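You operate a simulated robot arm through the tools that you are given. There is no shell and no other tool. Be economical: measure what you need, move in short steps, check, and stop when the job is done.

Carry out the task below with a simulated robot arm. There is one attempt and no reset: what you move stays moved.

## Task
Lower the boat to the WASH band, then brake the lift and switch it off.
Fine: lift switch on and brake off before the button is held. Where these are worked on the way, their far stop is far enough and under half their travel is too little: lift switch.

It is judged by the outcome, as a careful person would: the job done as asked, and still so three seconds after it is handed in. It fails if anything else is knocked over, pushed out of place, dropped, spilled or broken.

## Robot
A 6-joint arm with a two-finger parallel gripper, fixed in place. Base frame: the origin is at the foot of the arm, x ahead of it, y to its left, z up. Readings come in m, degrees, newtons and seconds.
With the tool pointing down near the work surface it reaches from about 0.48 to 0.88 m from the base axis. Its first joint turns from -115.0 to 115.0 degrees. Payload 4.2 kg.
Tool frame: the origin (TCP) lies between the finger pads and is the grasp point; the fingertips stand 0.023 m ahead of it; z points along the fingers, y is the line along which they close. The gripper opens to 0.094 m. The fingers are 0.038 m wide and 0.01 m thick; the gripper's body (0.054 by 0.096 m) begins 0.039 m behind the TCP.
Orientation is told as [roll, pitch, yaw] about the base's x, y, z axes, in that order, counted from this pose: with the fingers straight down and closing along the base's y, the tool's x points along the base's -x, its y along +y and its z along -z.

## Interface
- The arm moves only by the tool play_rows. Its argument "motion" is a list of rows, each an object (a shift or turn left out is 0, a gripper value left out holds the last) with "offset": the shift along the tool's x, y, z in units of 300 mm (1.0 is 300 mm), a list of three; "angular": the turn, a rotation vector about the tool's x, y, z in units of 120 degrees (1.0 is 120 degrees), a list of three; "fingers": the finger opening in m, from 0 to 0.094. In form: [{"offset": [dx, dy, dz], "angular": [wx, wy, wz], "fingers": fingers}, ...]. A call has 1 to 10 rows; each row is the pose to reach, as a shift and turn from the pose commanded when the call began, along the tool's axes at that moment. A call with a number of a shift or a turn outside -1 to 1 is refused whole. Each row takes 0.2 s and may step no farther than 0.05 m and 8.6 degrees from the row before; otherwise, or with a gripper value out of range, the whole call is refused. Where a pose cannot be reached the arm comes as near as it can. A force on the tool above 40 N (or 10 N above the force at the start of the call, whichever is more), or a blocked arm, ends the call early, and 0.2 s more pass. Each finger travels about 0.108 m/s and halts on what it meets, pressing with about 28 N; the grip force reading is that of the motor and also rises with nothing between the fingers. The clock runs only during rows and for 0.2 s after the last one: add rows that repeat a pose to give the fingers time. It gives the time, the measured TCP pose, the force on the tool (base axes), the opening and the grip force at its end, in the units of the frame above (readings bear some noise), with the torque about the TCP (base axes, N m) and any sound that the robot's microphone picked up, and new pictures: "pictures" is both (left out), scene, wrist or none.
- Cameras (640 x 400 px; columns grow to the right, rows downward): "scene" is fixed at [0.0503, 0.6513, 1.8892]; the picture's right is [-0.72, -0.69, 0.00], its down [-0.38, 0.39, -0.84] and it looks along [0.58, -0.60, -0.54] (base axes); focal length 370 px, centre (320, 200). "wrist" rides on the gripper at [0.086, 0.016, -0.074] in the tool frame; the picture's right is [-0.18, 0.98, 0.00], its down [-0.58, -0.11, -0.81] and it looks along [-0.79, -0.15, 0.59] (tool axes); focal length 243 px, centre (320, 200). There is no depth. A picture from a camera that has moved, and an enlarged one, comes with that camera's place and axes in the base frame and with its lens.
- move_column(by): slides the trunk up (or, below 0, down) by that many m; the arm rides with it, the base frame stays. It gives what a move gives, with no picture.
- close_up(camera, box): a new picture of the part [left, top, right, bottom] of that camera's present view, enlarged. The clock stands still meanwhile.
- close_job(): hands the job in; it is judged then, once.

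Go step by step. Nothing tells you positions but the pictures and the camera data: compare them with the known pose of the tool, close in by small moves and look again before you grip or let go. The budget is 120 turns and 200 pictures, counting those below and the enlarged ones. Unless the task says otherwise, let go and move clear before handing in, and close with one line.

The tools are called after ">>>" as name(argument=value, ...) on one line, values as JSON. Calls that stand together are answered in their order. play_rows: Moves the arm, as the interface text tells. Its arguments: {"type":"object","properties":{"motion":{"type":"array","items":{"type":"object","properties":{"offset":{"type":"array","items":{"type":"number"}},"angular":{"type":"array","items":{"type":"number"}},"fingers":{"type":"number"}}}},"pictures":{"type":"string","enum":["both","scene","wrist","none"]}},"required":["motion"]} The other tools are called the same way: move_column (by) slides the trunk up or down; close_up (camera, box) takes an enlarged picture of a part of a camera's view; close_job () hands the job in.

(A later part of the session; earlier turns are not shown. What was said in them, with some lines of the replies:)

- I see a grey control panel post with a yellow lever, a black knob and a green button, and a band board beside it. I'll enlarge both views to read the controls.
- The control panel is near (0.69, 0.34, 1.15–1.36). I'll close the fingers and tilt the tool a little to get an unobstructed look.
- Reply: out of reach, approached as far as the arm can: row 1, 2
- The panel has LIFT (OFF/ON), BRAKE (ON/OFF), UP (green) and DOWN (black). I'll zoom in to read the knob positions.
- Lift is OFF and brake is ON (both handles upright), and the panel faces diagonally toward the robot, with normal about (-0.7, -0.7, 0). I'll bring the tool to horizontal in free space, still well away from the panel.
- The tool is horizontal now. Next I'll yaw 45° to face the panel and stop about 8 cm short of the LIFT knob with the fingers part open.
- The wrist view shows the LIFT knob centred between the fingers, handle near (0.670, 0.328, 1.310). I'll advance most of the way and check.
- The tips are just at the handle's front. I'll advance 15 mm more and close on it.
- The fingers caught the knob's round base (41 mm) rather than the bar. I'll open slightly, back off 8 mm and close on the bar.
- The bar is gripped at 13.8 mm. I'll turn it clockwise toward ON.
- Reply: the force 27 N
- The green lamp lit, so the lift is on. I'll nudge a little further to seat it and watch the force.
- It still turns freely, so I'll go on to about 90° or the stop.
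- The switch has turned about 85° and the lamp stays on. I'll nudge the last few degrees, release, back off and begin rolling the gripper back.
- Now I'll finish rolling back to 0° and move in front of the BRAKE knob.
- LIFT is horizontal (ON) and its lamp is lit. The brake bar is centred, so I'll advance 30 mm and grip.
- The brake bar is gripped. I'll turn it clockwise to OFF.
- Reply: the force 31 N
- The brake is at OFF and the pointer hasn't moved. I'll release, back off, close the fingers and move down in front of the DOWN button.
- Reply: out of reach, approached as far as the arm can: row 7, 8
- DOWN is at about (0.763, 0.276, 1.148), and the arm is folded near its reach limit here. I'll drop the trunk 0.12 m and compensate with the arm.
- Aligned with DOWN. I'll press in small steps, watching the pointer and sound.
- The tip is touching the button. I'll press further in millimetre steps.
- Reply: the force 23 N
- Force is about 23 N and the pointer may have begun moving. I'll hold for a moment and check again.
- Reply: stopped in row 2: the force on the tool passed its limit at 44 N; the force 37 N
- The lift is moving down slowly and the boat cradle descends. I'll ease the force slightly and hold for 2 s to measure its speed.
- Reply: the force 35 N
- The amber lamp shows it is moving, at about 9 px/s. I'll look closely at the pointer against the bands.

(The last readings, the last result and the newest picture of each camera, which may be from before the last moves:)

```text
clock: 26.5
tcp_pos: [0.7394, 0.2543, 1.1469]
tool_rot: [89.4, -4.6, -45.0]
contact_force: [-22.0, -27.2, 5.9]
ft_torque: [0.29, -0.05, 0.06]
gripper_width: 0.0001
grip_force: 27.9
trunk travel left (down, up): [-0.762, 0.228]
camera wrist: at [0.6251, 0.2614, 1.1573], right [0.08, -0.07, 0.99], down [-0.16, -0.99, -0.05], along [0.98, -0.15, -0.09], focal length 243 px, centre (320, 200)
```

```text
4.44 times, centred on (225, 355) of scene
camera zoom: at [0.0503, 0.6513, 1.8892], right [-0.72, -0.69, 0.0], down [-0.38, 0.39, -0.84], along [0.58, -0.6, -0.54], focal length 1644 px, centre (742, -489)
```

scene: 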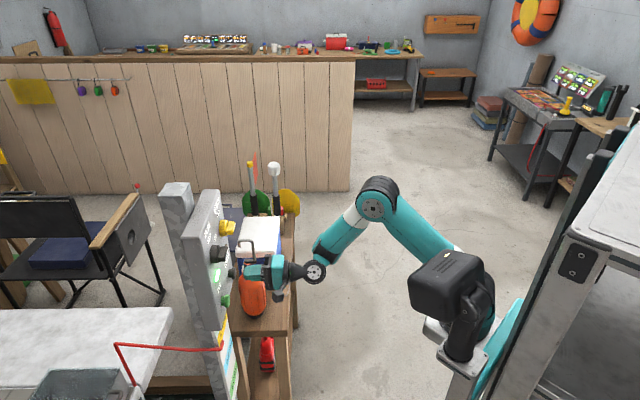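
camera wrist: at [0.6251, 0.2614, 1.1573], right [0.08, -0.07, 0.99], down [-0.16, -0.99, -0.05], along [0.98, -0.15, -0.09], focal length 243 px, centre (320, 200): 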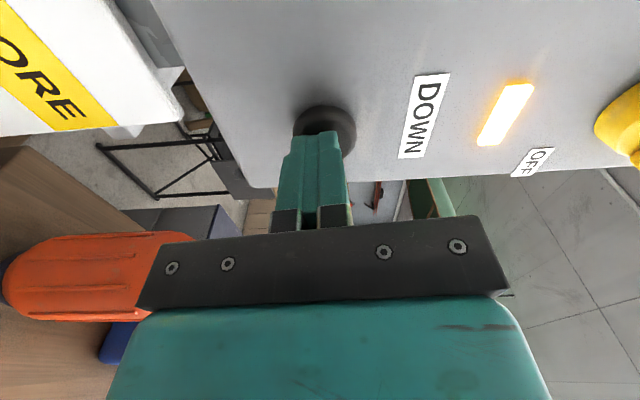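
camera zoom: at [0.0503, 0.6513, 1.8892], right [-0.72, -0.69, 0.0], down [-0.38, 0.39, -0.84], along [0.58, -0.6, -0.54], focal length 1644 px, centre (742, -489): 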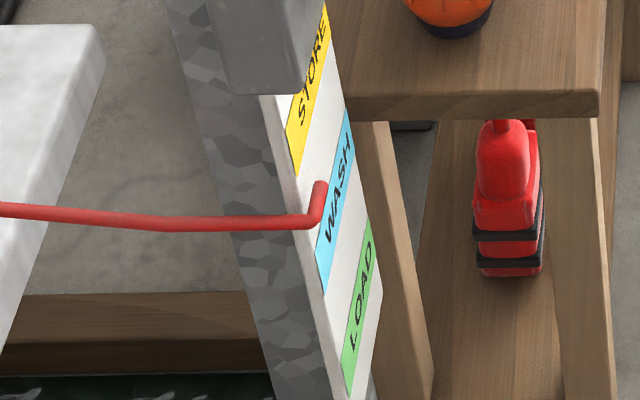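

The pointer started mid-STORE and is now between STORE and WASH, with about 80 px (~5.5 s) left to WASH centre. I'll hold another 3.5 s or so in two calls, then check.

>>> play_rows(motion=[{"offset": [0, 0, -0.001]}, {"offset": [0, 0, -0.001]}, {"offset": [0, 0, -0.001]}, {"offset": [0, 0, -0.001]}, {"offset": [0, 0, -0.001]}, {"offset": [0, 0, -0.001]}, {"offset": [0, 0, -0.001]}, {"offset": [0, 0, -0.001]}, {"offset": [0, 0, -0.001]}, {"offset": [0, 0, -0.001]}], pictures="none")

>>> close_up(camera="scene", box=[200, 310, 250, 400])

```text
clock: 28.7
tcp_pos: [0.739, 0.2517, 1.1483]
tool_rot: [89.6, -4.6, -44.9]
contact_force: [-20.7, -32.4, 10.1]
ft_torque: [0.17, -0.23, -0.02]
gripper_width: 0.0001
grip_force: 28.3
trunk travel left (down, up): [-0.762, 0.228]
```

```text
4.44 times, centred on (225, 355) of scene
camera zoom: at [0.0503, 0.6513, 1.8892], right [-0.72, -0.69, 0.0], down [-0.38, 0.39, -0.84], along [0.58, -0.6, -0.54], focal length 1644 px, centre (742, -489)
```

zoom: 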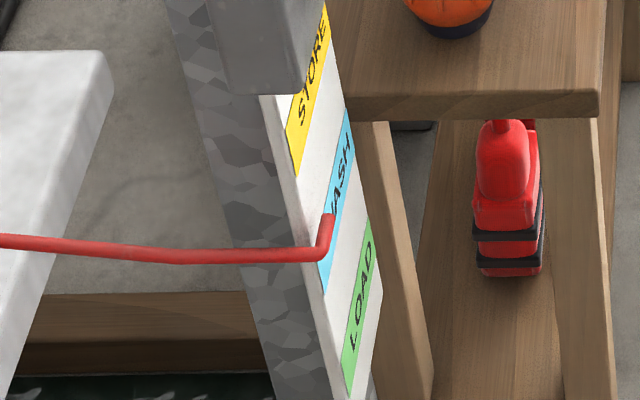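

Moved 33 px in 2.2 s, with about 45 px to go. I'll hold about 2 s more.

>>> play_rows(motion=[{"offset": [0, 0, -0.001]}, {"offset": [0, 0, -0.001]}, {"offset": [0, 0, -0.001]}, {"offset": [0, 0, -0.001]}, {"offset": [0, 0, -0.001]}, {"offset": [0, 0, -0.001]}, {"offset": [0, 0, -0.001]}, {"offset": [0, 0, -0.001]}, {"offset": [0, 0, -0.001]}], pictures="none")

>>> close_up(camera="scene", box=[200, 310, 250, 400])

```text
clock: 30.7
tcp_pos: [0.7391, 0.2525, 1.1469]
tool_rot: [89.5, -4.6, -45.1]
contact_force: [-14.0, -26.6, 10.2]
ft_torque: [0.27, -0.12, -0.09]
gripper_width: 0.0
grip_force: 28.2
trunk travel left (down, up): [-0.762, 0.228]
```

```text
4.44 times, centred on (225, 355) of scene
camera zoom: at [0.0503, 0.6513, 1.8892], right [-0.72, -0.69, 0.0], down [-0.38, 0.39, -0.84], along [0.58, -0.6, -0.54], focal length 1644 px, centre (742, -489)
```

zoom: 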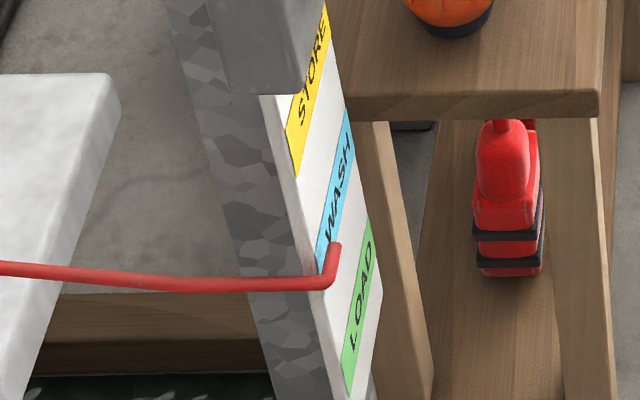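

Near the WASH band now. I'll release the button, back off and look straight at the board with the wrist camera.

>>> play_rows(motion=[{"offset": [0, 0, -0.14]}, {"offset": [0, 0, -0.28]}, {"offset": [0, -0.1, -0.4]}, {"offset": [0, -0.2, -0.45]}, {"offset": [0, -0.28, -0.45]}], pictures="both")

>>> close_up(camera="wrist", box=[0, 0, 320, 200])

```text
clock: 31.9
tcp_pos: [0.6865, 0.1745, 1.0928]
tool_rot: [88.7, -4.6, -44.9]
contact_force: [-0.3, 0.6, 0.5]
ft_torque: [-0.02, 0.01, 0.02]
gripper_width: 0.0
grip_force: 28.1
out of reach, approached as far as the arm can: row 3, 4, 5
trunk travel left (down, up): [-0.762, 0.228]
camera wrist: at [0.5733, 0.1833, 1.1036], right [0.09, -0.06, 0.99], down [-0.16, -0.99, -0.05], along [0.98, -0.15, -0.1], focal length 243 px, centre (320, 200)
```

scene: 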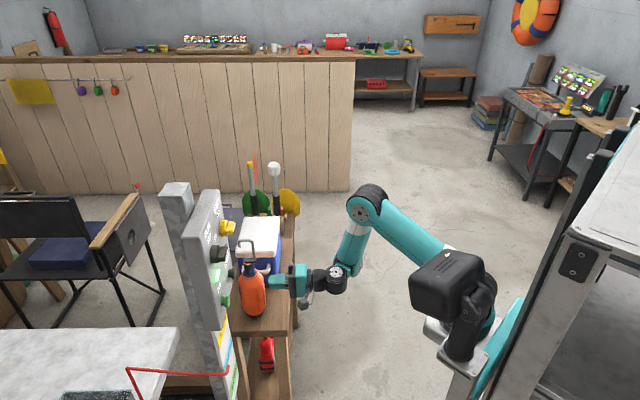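
wrist: 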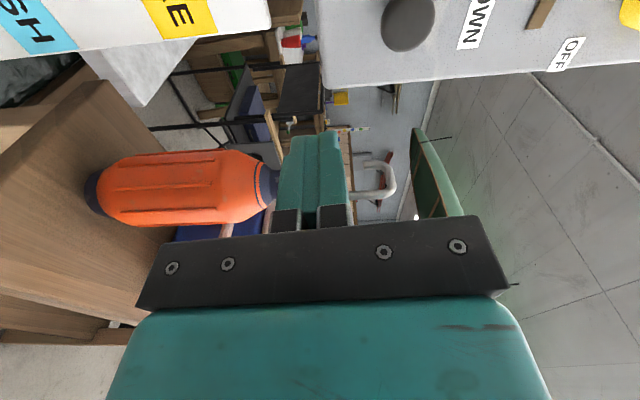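

```text
2.00 times, centred on (160, 100) of wrist
camera zoom: at [0.5733, 0.1833, 1.1036], right [0.09, -0.06, 0.99], down [-0.16, -0.99, -0.05], along [0.98, -0.15, -0.1], focal length 485 px, centre (640, 400)
```

zoom: 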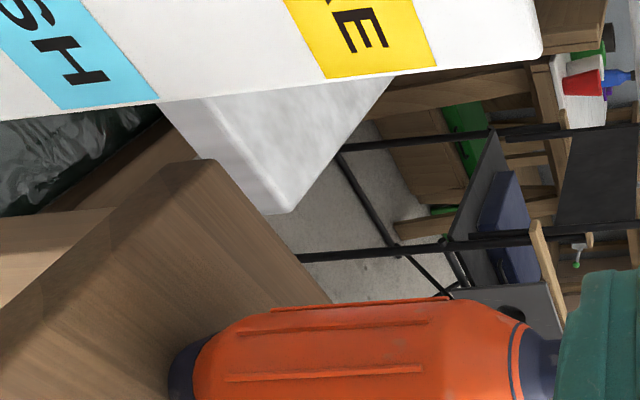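

The pointer is above this frame. I'll yaw the tool 30° left to bring it into view.

>>> play_rows(motion=[{"angular": [0, 0.0625, 0]}, {"angular": [0, 0.125, 0]}, {"angular": [0, 0.1875, 0]}, {"angular": [0, 0.25, 0]}], pictures="wrist")

>>> close_up(camera="wrist", box=[0, 0, 320, 200])

```text
clock: 32.9
tcp_pos: [0.6855, 0.1745, 1.0936]
tool_rot: [87.1, -3.8, -14.7]
contact_force: [0.2, -0.4, 0.3]
ft_torque: [-0.01, -0.04, -0.01]
gripper_width: 0.0
grip_force: 27.9
trunk travel left (down, up): [-0.762, 0.228]
camera wrist: at [0.5836, 0.1254, 1.1076], right [0.13, 0.02, 0.99], down [0.36, -0.93, -0.03], along [0.92, 0.36, -0.13], focal length 243 px, centre (320, 200)
```

wrist: 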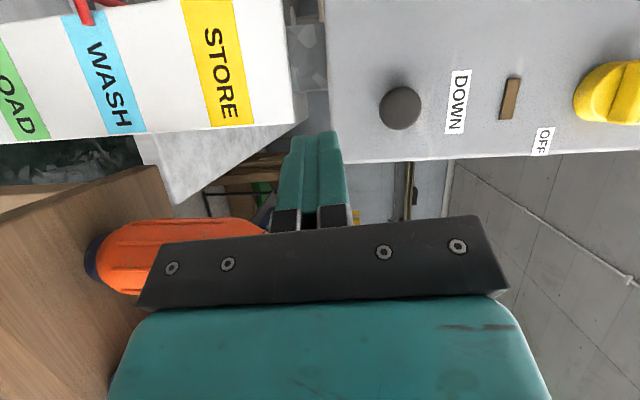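

```text
2.00 times, centred on (160, 100) of wrist
camera zoom: at [0.5836, 0.1254, 1.1076], right [0.13, 0.02, 0.99], down [0.36, -0.93, -0.03], along [0.92, 0.36, -0.13], focal length 485 px, centre (640, 400)
```

zoom: 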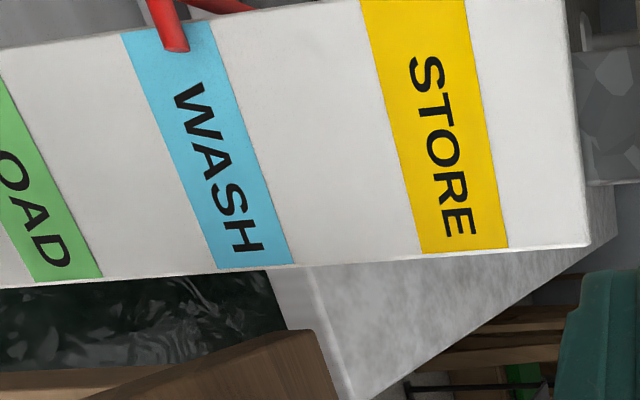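

The pointer appears in the WASH band. Allowing for parallax (the rod stands ~13 mm in front of the board, seen from above), it is really ~12 mm above the band's centre. I'll give it another short press to centre it, and realign first.

>>> play_rows(motion=[{"angular": [0, -0.0625, 0]}, {"angular": [0, -0.125, 0], "offset": [0, 0.06, 0]}, {"angular": [0, -0.1875, 0], "offset": [0, 0.12, 0]}, {"angular": [0, -0.25, 0], "offset": [0, 0.18, 0]}], pictures="none")

>>> close_up(camera="scene", box=[200, 310, 250, 400])

```text
clock: 33.9
tcp_pos: [0.684, 0.1796, 1.1465]
tool_rot: [89.3, -4.5, -45.2]
contact_force: [0.5, 0.5, -0.3]
ft_torque: [0.01, -0.01, 0.0]
gripper_width: 0.0
grip_force: 28.2
trunk travel left (down, up): [-0.762, 0.228]
```

```text
4.44 times, centred on (225, 355) of scene
camera zoom: at [0.0503, 0.6513, 1.8892], right [-0.72, -0.69, 0.0], down [-0.38, 0.39, -0.84], along [0.58, -0.6, -0.54], focal length 1644 px, centre (742, -489)
```

zoom: 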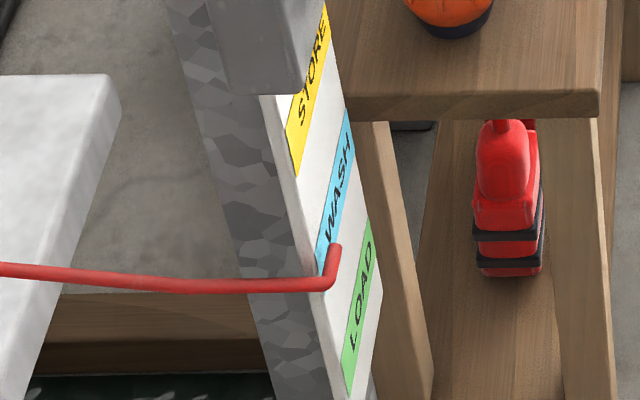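

There was no drift with the button released. I'll do one short press of about 0.9 s, then retract.

>>> play_rows(motion=[{"offset": [0.042, 0, 0.12]}, {"offset": [0.042, 0, 0.24]}, {"offset": [0.042, 0, 0.28]}, {"offset": [0.042, 0, 0.301]}, {"offset": [0.042, 0, 0.303]}, {"offset": [0.042, 0, 0.303]}, {"offset": [0.042, 0, 0.303]}, {"offset": [0.042, 0, 0.27]}, {"offset": [0.042, 0, 0.2]}], pictures="none")

>>> close_up(camera="scene", box=[200, 310, 250, 400])

```text
clock: 35.9
tcp_pos: [0.7171, 0.2297, 1.145]
tool_rot: [89.3, -4.7, -45.1]
contact_force: [0.3, -0.2, -0.5]
ft_torque: [0.0, 0.0, 0.0]
gripper_width: 0.0002
grip_force: 27.8
trunk travel left (down, up): [-0.762, 0.228]
```

```text
4.44 times, centred on (225, 355) of scene
camera zoom: at [0.0503, 0.6513, 1.8892], right [-0.72, -0.69, 0.0], down [-0.38, 0.39, -0.84], along [0.58, -0.6, -0.54], focal length 1644 px, centre (742, -489)
```

zoom: 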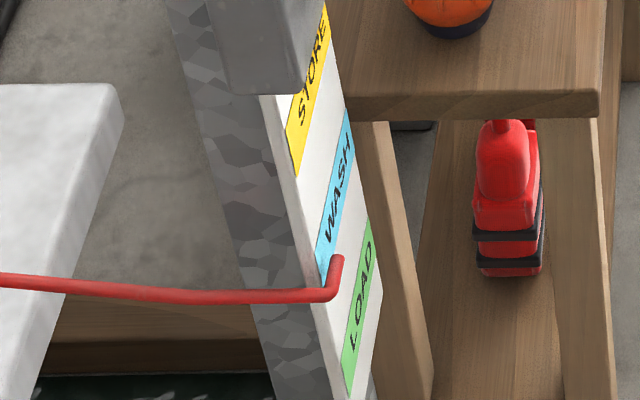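

The pointer is now at the centre of WASH. Next I'll back off, rise to the BRAKE knob with the fingers opening, and stop short of it.

>>> play_rows(motion=[{"offset": [0, 0, -0.15]}, {"offset": [0, 0.1, -0.23], "fingers": 0.05}, {"offset": [-0.012, 0.25, -0.23]}, {"offset": [-0.024, 0.4, -0.23]}, {"offset": [-0.036, 0.546, -0.2]}, {"offset": [-0.036, 0.546, -0.08]}], pictures="wrist")

>>> close_up(camera="scene", box=[180, 200, 280, 300])

```text
clock: 37.3
tcp_pos: [0.6983, 0.2163, 1.3113]
tool_rot: [89.5, -4.6, -45.1]
contact_force: [0.3, -0.3, 0.3]
ft_torque: [-0.02, 0.01, -0.02]
gripper_width: 0.0501
grip_force: 0.0
trunk travel left (down, up): [-0.762, 0.228]
camera wrist: at [0.5854, 0.2259, 1.3215], right [0.08, -0.07, 0.99], down [-0.16, -0.99, -0.05], along [0.98, -0.15, -0.09], focal length 243 px, centre (320, 200)
```

wrist: 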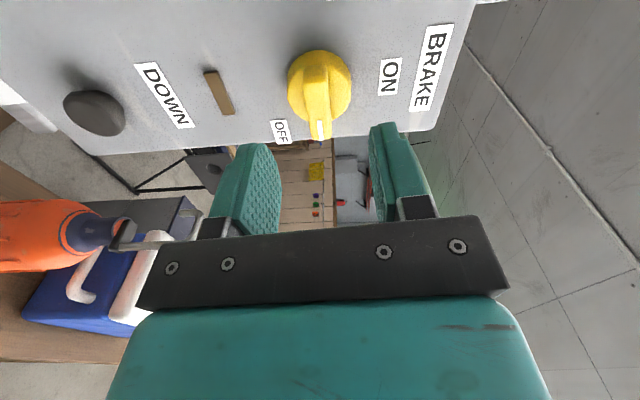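

```text
4.00 times, centred on (230, 250) of scene
camera zoom: at [0.0503, 0.6513, 1.8892], right [-0.72, -0.69, 0.0], down [-0.38, 0.39, -0.84], along [0.58, -0.6, -0.54], focal length 1479 px, centre (680, 0)
```

zoom: 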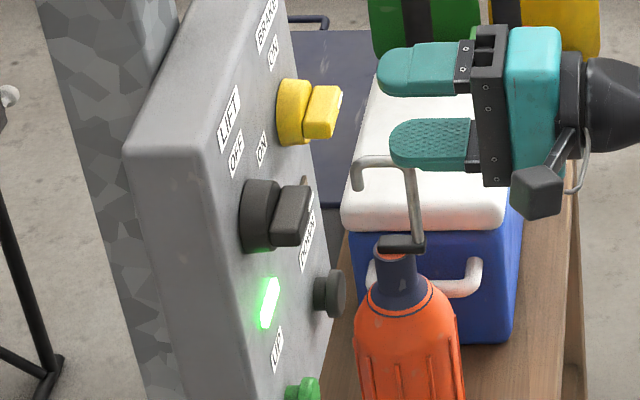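

The bar is aligned between the fingers. I'll advance 41 mm and grip.

>>> play_rows(motion=[{"offset": [0, 0, 0.07]}, {"offset": [0, 0, 0.137]}, {"offset": [0, 0, 0.137], "fingers": 0.0}, {"offset": [0, 0, 0.137]}, {"offset": [0, 0, 0.137]}], pictures="wrist")

```text
clock: 38.5
tcp_pos: [0.729, 0.2459, 1.3115]
tool_rot: [89.4, -4.8, -45.0]
contact_force: [2.0, 2.9, 3.2]
ft_torque: [0.35, -0.33, -0.35]
gripper_width: 0.0137
grip_force: 44.8
trunk travel left (down, up): [-0.762, 0.228]
camera wrist: at [0.6151, 0.255, 1.3202], right [0.08, -0.07, 0.99], down [-0.16, -0.99, -0.05], along [0.98, -0.15, -0.09], focal length 243 px, centre (320, 200)
```

wrist: 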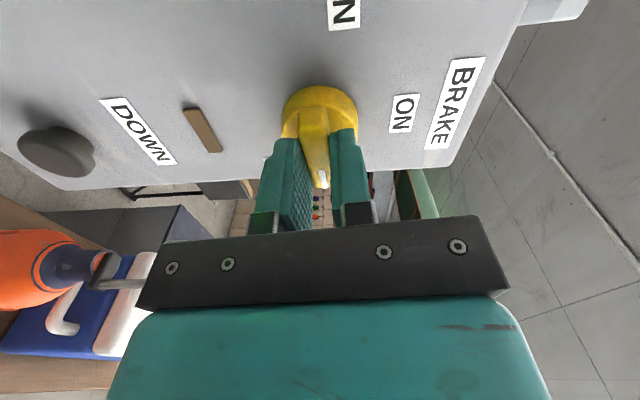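

Gripped at 13.7 mm. I'll turn it counter-clockwise 85° back to ON.

>>> play_rows(motion=[{"angular": [0, 0, -0.071]}, {"angular": [0, 0, -0.142]}, {"angular": [0, 0, -0.213]}, {"angular": [0, 0, -0.284]}, {"angular": [0, 0, -0.355]}, {"angular": [0, 0, -0.426]}, {"angular": [0, 0, -0.497]}, {"angular": [0, 0, -0.568]}, {"angular": [0, 0, -0.639]}, {"angular": [0, 0, -0.71]}], pictures="wrist")

>>> close_up(camera="scene", box=[180, 200, 280, 300])

```text
clock: 40.7
tcp_pos: [0.7272, 0.2462, 1.3118]
tool_rot: [-7.5, -89.7, 52.6]
contact_force: [0.2, 22.7, 28.1]
ft_torque: [0.32, -0.25, 0.11]
gripper_width: 0.014
grip_force: 44.7
trunk travel left (down, up): [-0.762, 0.228]
camera wrist: at [0.6643, 0.2047, 1.2253], right [-0.7, 0.69, 0.18], down [-0.49, -0.65, 0.59], along [0.53, 0.32, 0.79], focal length 243 px, centre (320, 200)
```

wrist: 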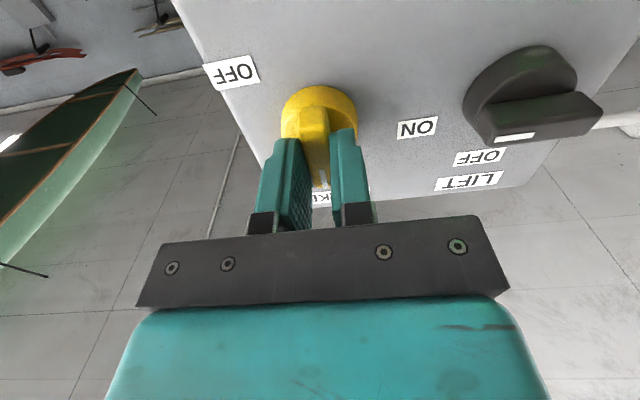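

```text
4.00 times, centred on (230, 250) of scene
camera zoom: at [0.0503, 0.6513, 1.8892], right [-0.72, -0.69, 0.0], down [-0.38, 0.39, -0.84], along [0.58, -0.6, -0.54], focal length 1479 px, centre (680, 0)
```

zoom: 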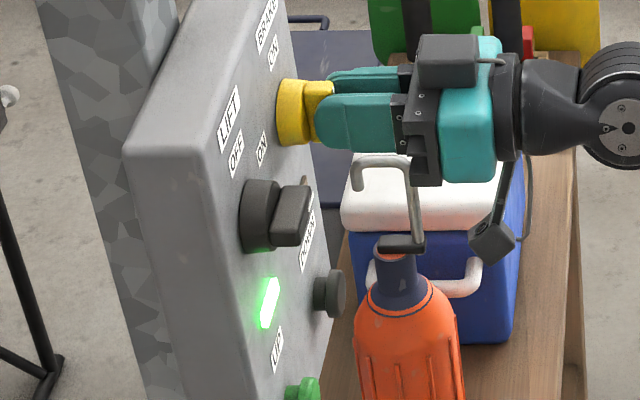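

The brake is back at ON. I'll release, back off, shift to the LIFT knob and start rolling to match its horizontal bar.

>>> play_rows(motion=[{"fingers": 0.05}, {"offset": [0, 0, 0]}, {"offset": [0, 0, -0.14]}, {"offset": [0, 0, -0.27]}, {"offset": [0, 0.1, -0.27], "angular": [0, 0, 0.07]}, {"offset": [0, 0.2, -0.27], "angular": [0, 0, 0.14]}, {"offset": [0, 0.3, -0.27], "angular": [0, 0, 0.21]}, {"offset": [0, 0.332, -0.27], "angular": [0, 0, 0.28]}, {"offset": [0, 0.332, -0.27], "angular": [0, 0, 0.35]}, {"offset": [0, 0.332, -0.27], "angular": [0, 0, 0.42]}], pictures="wrist")

>>> close_up(camera="scene", box=[180, 200, 280, 300])

```text
clock: 42.9
tcp_pos: [0.6008, 0.2583, 1.3096]
tool_rot: [89.1, -39.3, -44.4]
contact_force: [-0.3, 0.7, -0.6]
ft_torque: [0.01, 0.02, -0.01]
gripper_width: 0.0501
grip_force: 0.1
trunk travel left (down, up): [-0.762, 0.228]
camera wrist: at [0.4944, 0.2594, 1.2686], right [-0.33, 0.35, 0.88], down [-0.2, -0.93, 0.29], along [0.92, -0.08, 0.38], focal length 243 px, centre (320, 200)
```

wrist: 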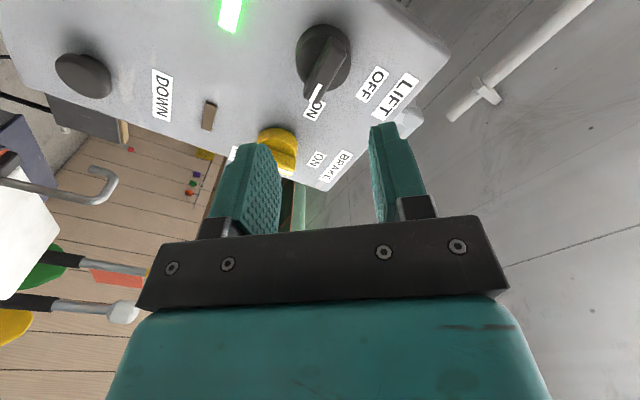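

```text
4.00 times, centred on (230, 250) of scene
camera zoom: at [0.0503, 0.6513, 1.8892], right [-0.72, -0.69, 0.0], down [-0.38, 0.39, -0.84], along [0.58, -0.6, -0.54], focal length 1479 px, centre (680, 0)
```

zoom: 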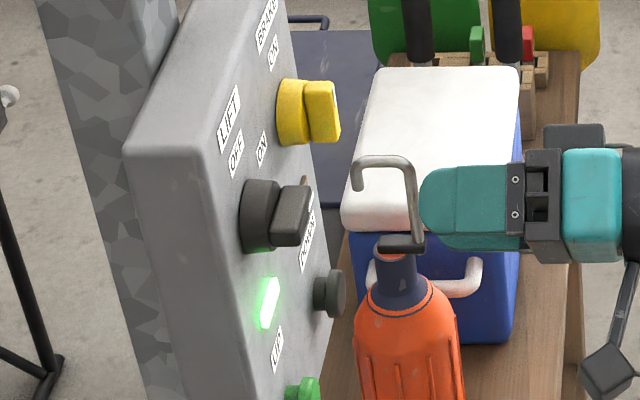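

>>> play_rows(motion=[{"offset": [0, 0, 0.03], "angular": [0, 0, 0.07]}, {"offset": [0, 0, 0.06], "angular": [0, 0, 0.14]}, {"offset": [0, 0, 0.09], "angular": [0, 0, 0.21]}, {"offset": [0, 0, 0.12], "angular": [0, 0, 0.28]}, {"offset": [0, 0, 0.14], "angular": [0, 0, 0.311]}], pictures="wrist")

>>> close_up(camera="wrist", box=[240, 20, 480, 170])

```text
clock: 44.1
tcp_pos: [0.631, 0.2862, 1.3109]
tool_rot: [89.4, -2.1, -45.0]
contact_force: [-0.5, -0.4, -0.1]
ft_torque: [0.01, -0.01, -0.04]
gripper_width: 0.0502
grip_force: 0.0
trunk travel left (down, up): [-0.762, 0.228]
camera wrist: at [0.5175, 0.2958, 1.3243], right [0.11, -0.1, 0.99], down [-0.16, -0.98, -0.08], along [0.98, -0.15, -0.13], focal length 243 px, centre (320, 200)
```

wrist: 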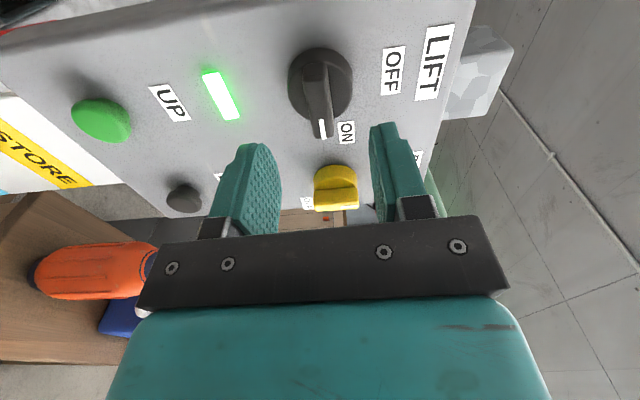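

```text
2.67 times, centred on (360, 95) of wrist
camera zoom: at [0.5175, 0.2958, 1.3243], right [0.11, -0.1, 0.99], down [-0.16, -0.98, -0.08], along [0.98, -0.15, -0.13], focal length 647 px, centre (213, 480)
```

zoom: 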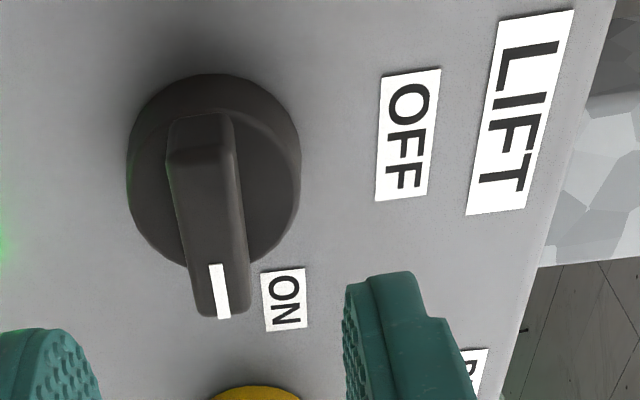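

Aligned with the LIFT bar. I'll advance 39 mm and grip.

>>> play_rows(motion=[{"offset": [0, 0, 0.07]}, {"offset": [0, 0, 0.13]}, {"offset": [0, 0, 0.13], "fingers": 0.0}, {"offset": [0, 0, 0.13]}, {"offset": [0, 0, 0.13]}], pictures="wrist")

```text
clock: 45.3
tcp_pos: [0.6593, 0.3144, 1.3103]
tool_rot: [89.6, -2.2, -44.9]
contact_force: [2.8, 3.4, 8.0]
ft_torque: [0.33, -0.22, 0.56]
gripper_width: 0.0137
grip_force: 44.9
trunk travel left (down, up): [-0.762, 0.228]
camera wrist: at [0.546, 0.3236, 1.3239], right [0.11, -0.1, 0.99], down [-0.16, -0.98, -0.08], along [0.98, -0.15, -0.12], focal length 243 px, centre (320, 200)
```

wrist: 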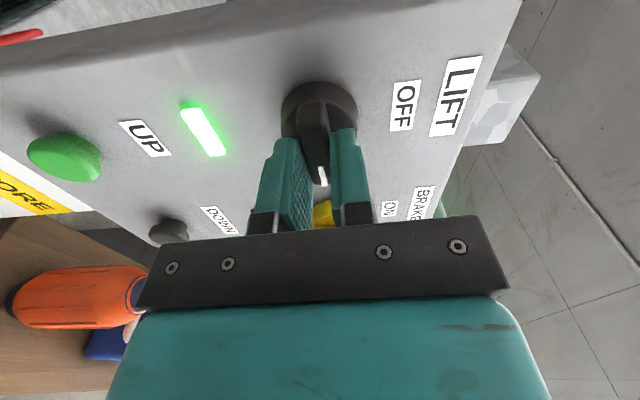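

Gripped. I'll turn it counter-clockwise back to OFF.

>>> play_rows(motion=[{"angular": [0, 0, -0.0715]}, {"angular": [0, 0, -0.143]}, {"angular": [0, 0, -0.2145]}, {"angular": [0, 0, -0.286]}, {"angular": [0, 0, -0.3575]}, {"angular": [0, 0, -0.429]}, {"angular": [0, 0, -0.5]}, {"angular": [0, 0, -0.571]}, {"angular": [0, 0, -0.642]}, {"angular": [0, 0, -0.713]}], pictures="wrist")

>>> close_up(camera="scene", box=[180, 200, 280, 300])

```text
clock: 47.5
tcp_pos: [0.656, 0.3169, 1.3129]
tool_rot: [85.5, -87.8, -40.6]
contact_force: [6.2, 22.3, 29.4]
ft_torque: [0.43, -0.4, 0.15]
gripper_width: 0.0138
grip_force: 44.9
trunk travel left (down, up): [-0.762, 0.228]
camera wrist: at [0.5909, 0.2773, 1.227], right [-0.69, 0.69, 0.22], down [-0.48, -0.66, 0.58], along [0.55, 0.29, 0.78], focal length 243 px, centre (320, 200)
```

wrist: 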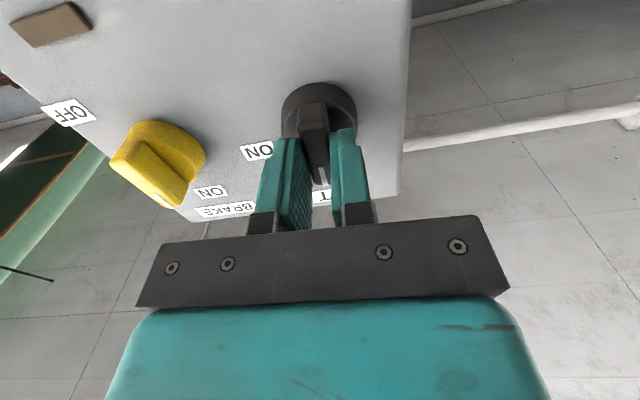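

```text
4.00 times, centred on (230, 250) of scene
camera zoom: at [0.0503, 0.6513, 1.8892], right [-0.72, -0.69, 0.0], down [-0.38, 0.39, -0.84], along [0.58, -0.6, -0.54], focal length 1479 px, centre (680, 0)
```

zoom: 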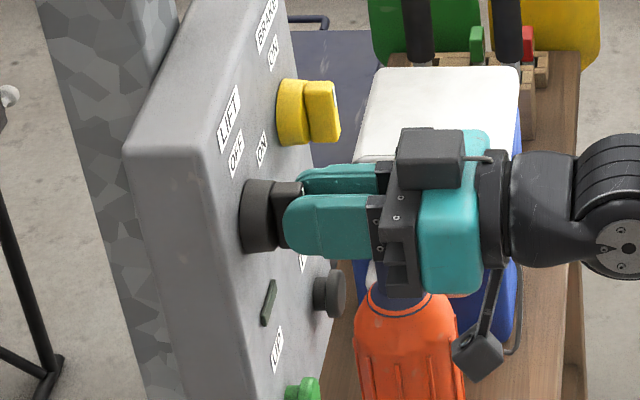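

The lamp is off and the LIFT bar is at OFF. I'll release, back away, and check both knobs and the pointer.

>>> play_rows(motion=[{"fingers": 0.05}, {"offset": [0, 0, 0]}, {"offset": [0, 0, -0.14]}, {"offset": [0, 0, -0.28]}, {"offset": [0, -0.1, -0.35]}], pictures="wrist")

>>> close_up(camera="scene", box=[200, 310, 250, 400])

>>> close_up(camera="wrist", box=[120, 0, 440, 200])

```text
clock: 48.7
tcp_pos: [0.6046, 0.217, 1.3067]
tool_rot: [74.2, -87.6, -29.3]
contact_force: [-0.3, 1.4, 0.3]
ft_torque: [-0.01, 0.0, -0.01]
gripper_width: 0.0498
grip_force: 0.0
trunk travel left (down, up): [-0.762, 0.228]
camera wrist: at [0.5385, 0.1777, 1.2229], right [-0.69, 0.69, 0.22], down [-0.47, -0.66, 0.59], along [0.55, 0.3, 0.78], focal length 243 px, centre (320, 200)
```

wrist: 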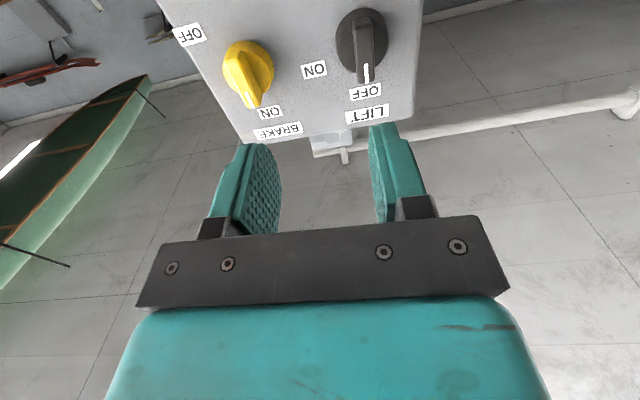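

```text
4.44 times, centred on (225, 355) of scene
camera zoom: at [0.0503, 0.6513, 1.8892], right [-0.72, -0.69, 0.0], down [-0.38, 0.39, -0.84], along [0.58, -0.6, -0.54], focal length 1644 px, centre (742, -489)
```

zoom: 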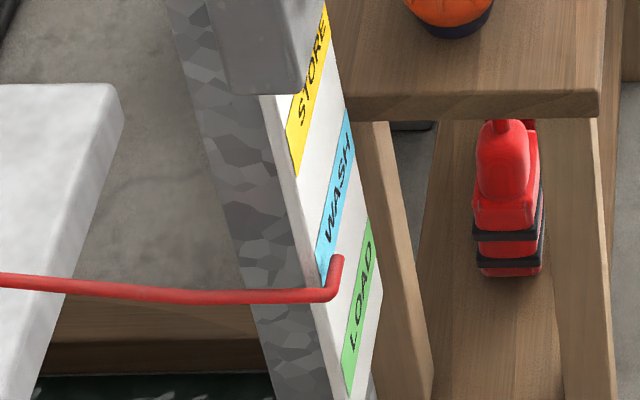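

```text
2.00 times, centred on (280, 100) of wrist
camera zoom: at [0.5385, 0.1777, 1.2229], right [-0.69, 0.69, 0.22], down [-0.47, -0.66, 0.59], along [0.55, 0.3, 0.78], focal length 485 px, centre (400, 400)
```

zoom: 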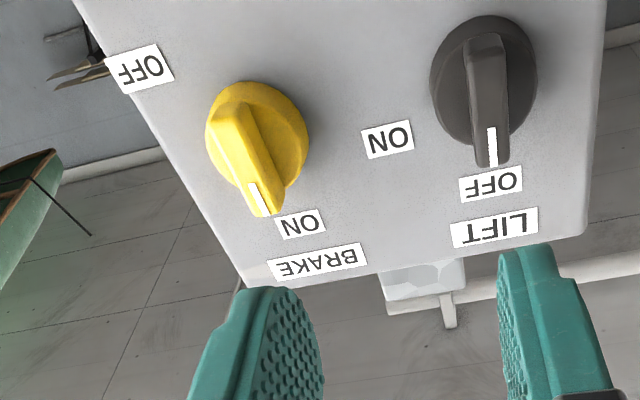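

The pointer is holding inside WASH, the brake is ON, the lift switch is OFF with its lamp out, and the arm is clear. I'm handing in.

>>> close_job()

```text
The job is handed in.
```

The boat is lowered to the WASH band, the brake is back on, the lift is switched off, and the arm is clear of the panel.
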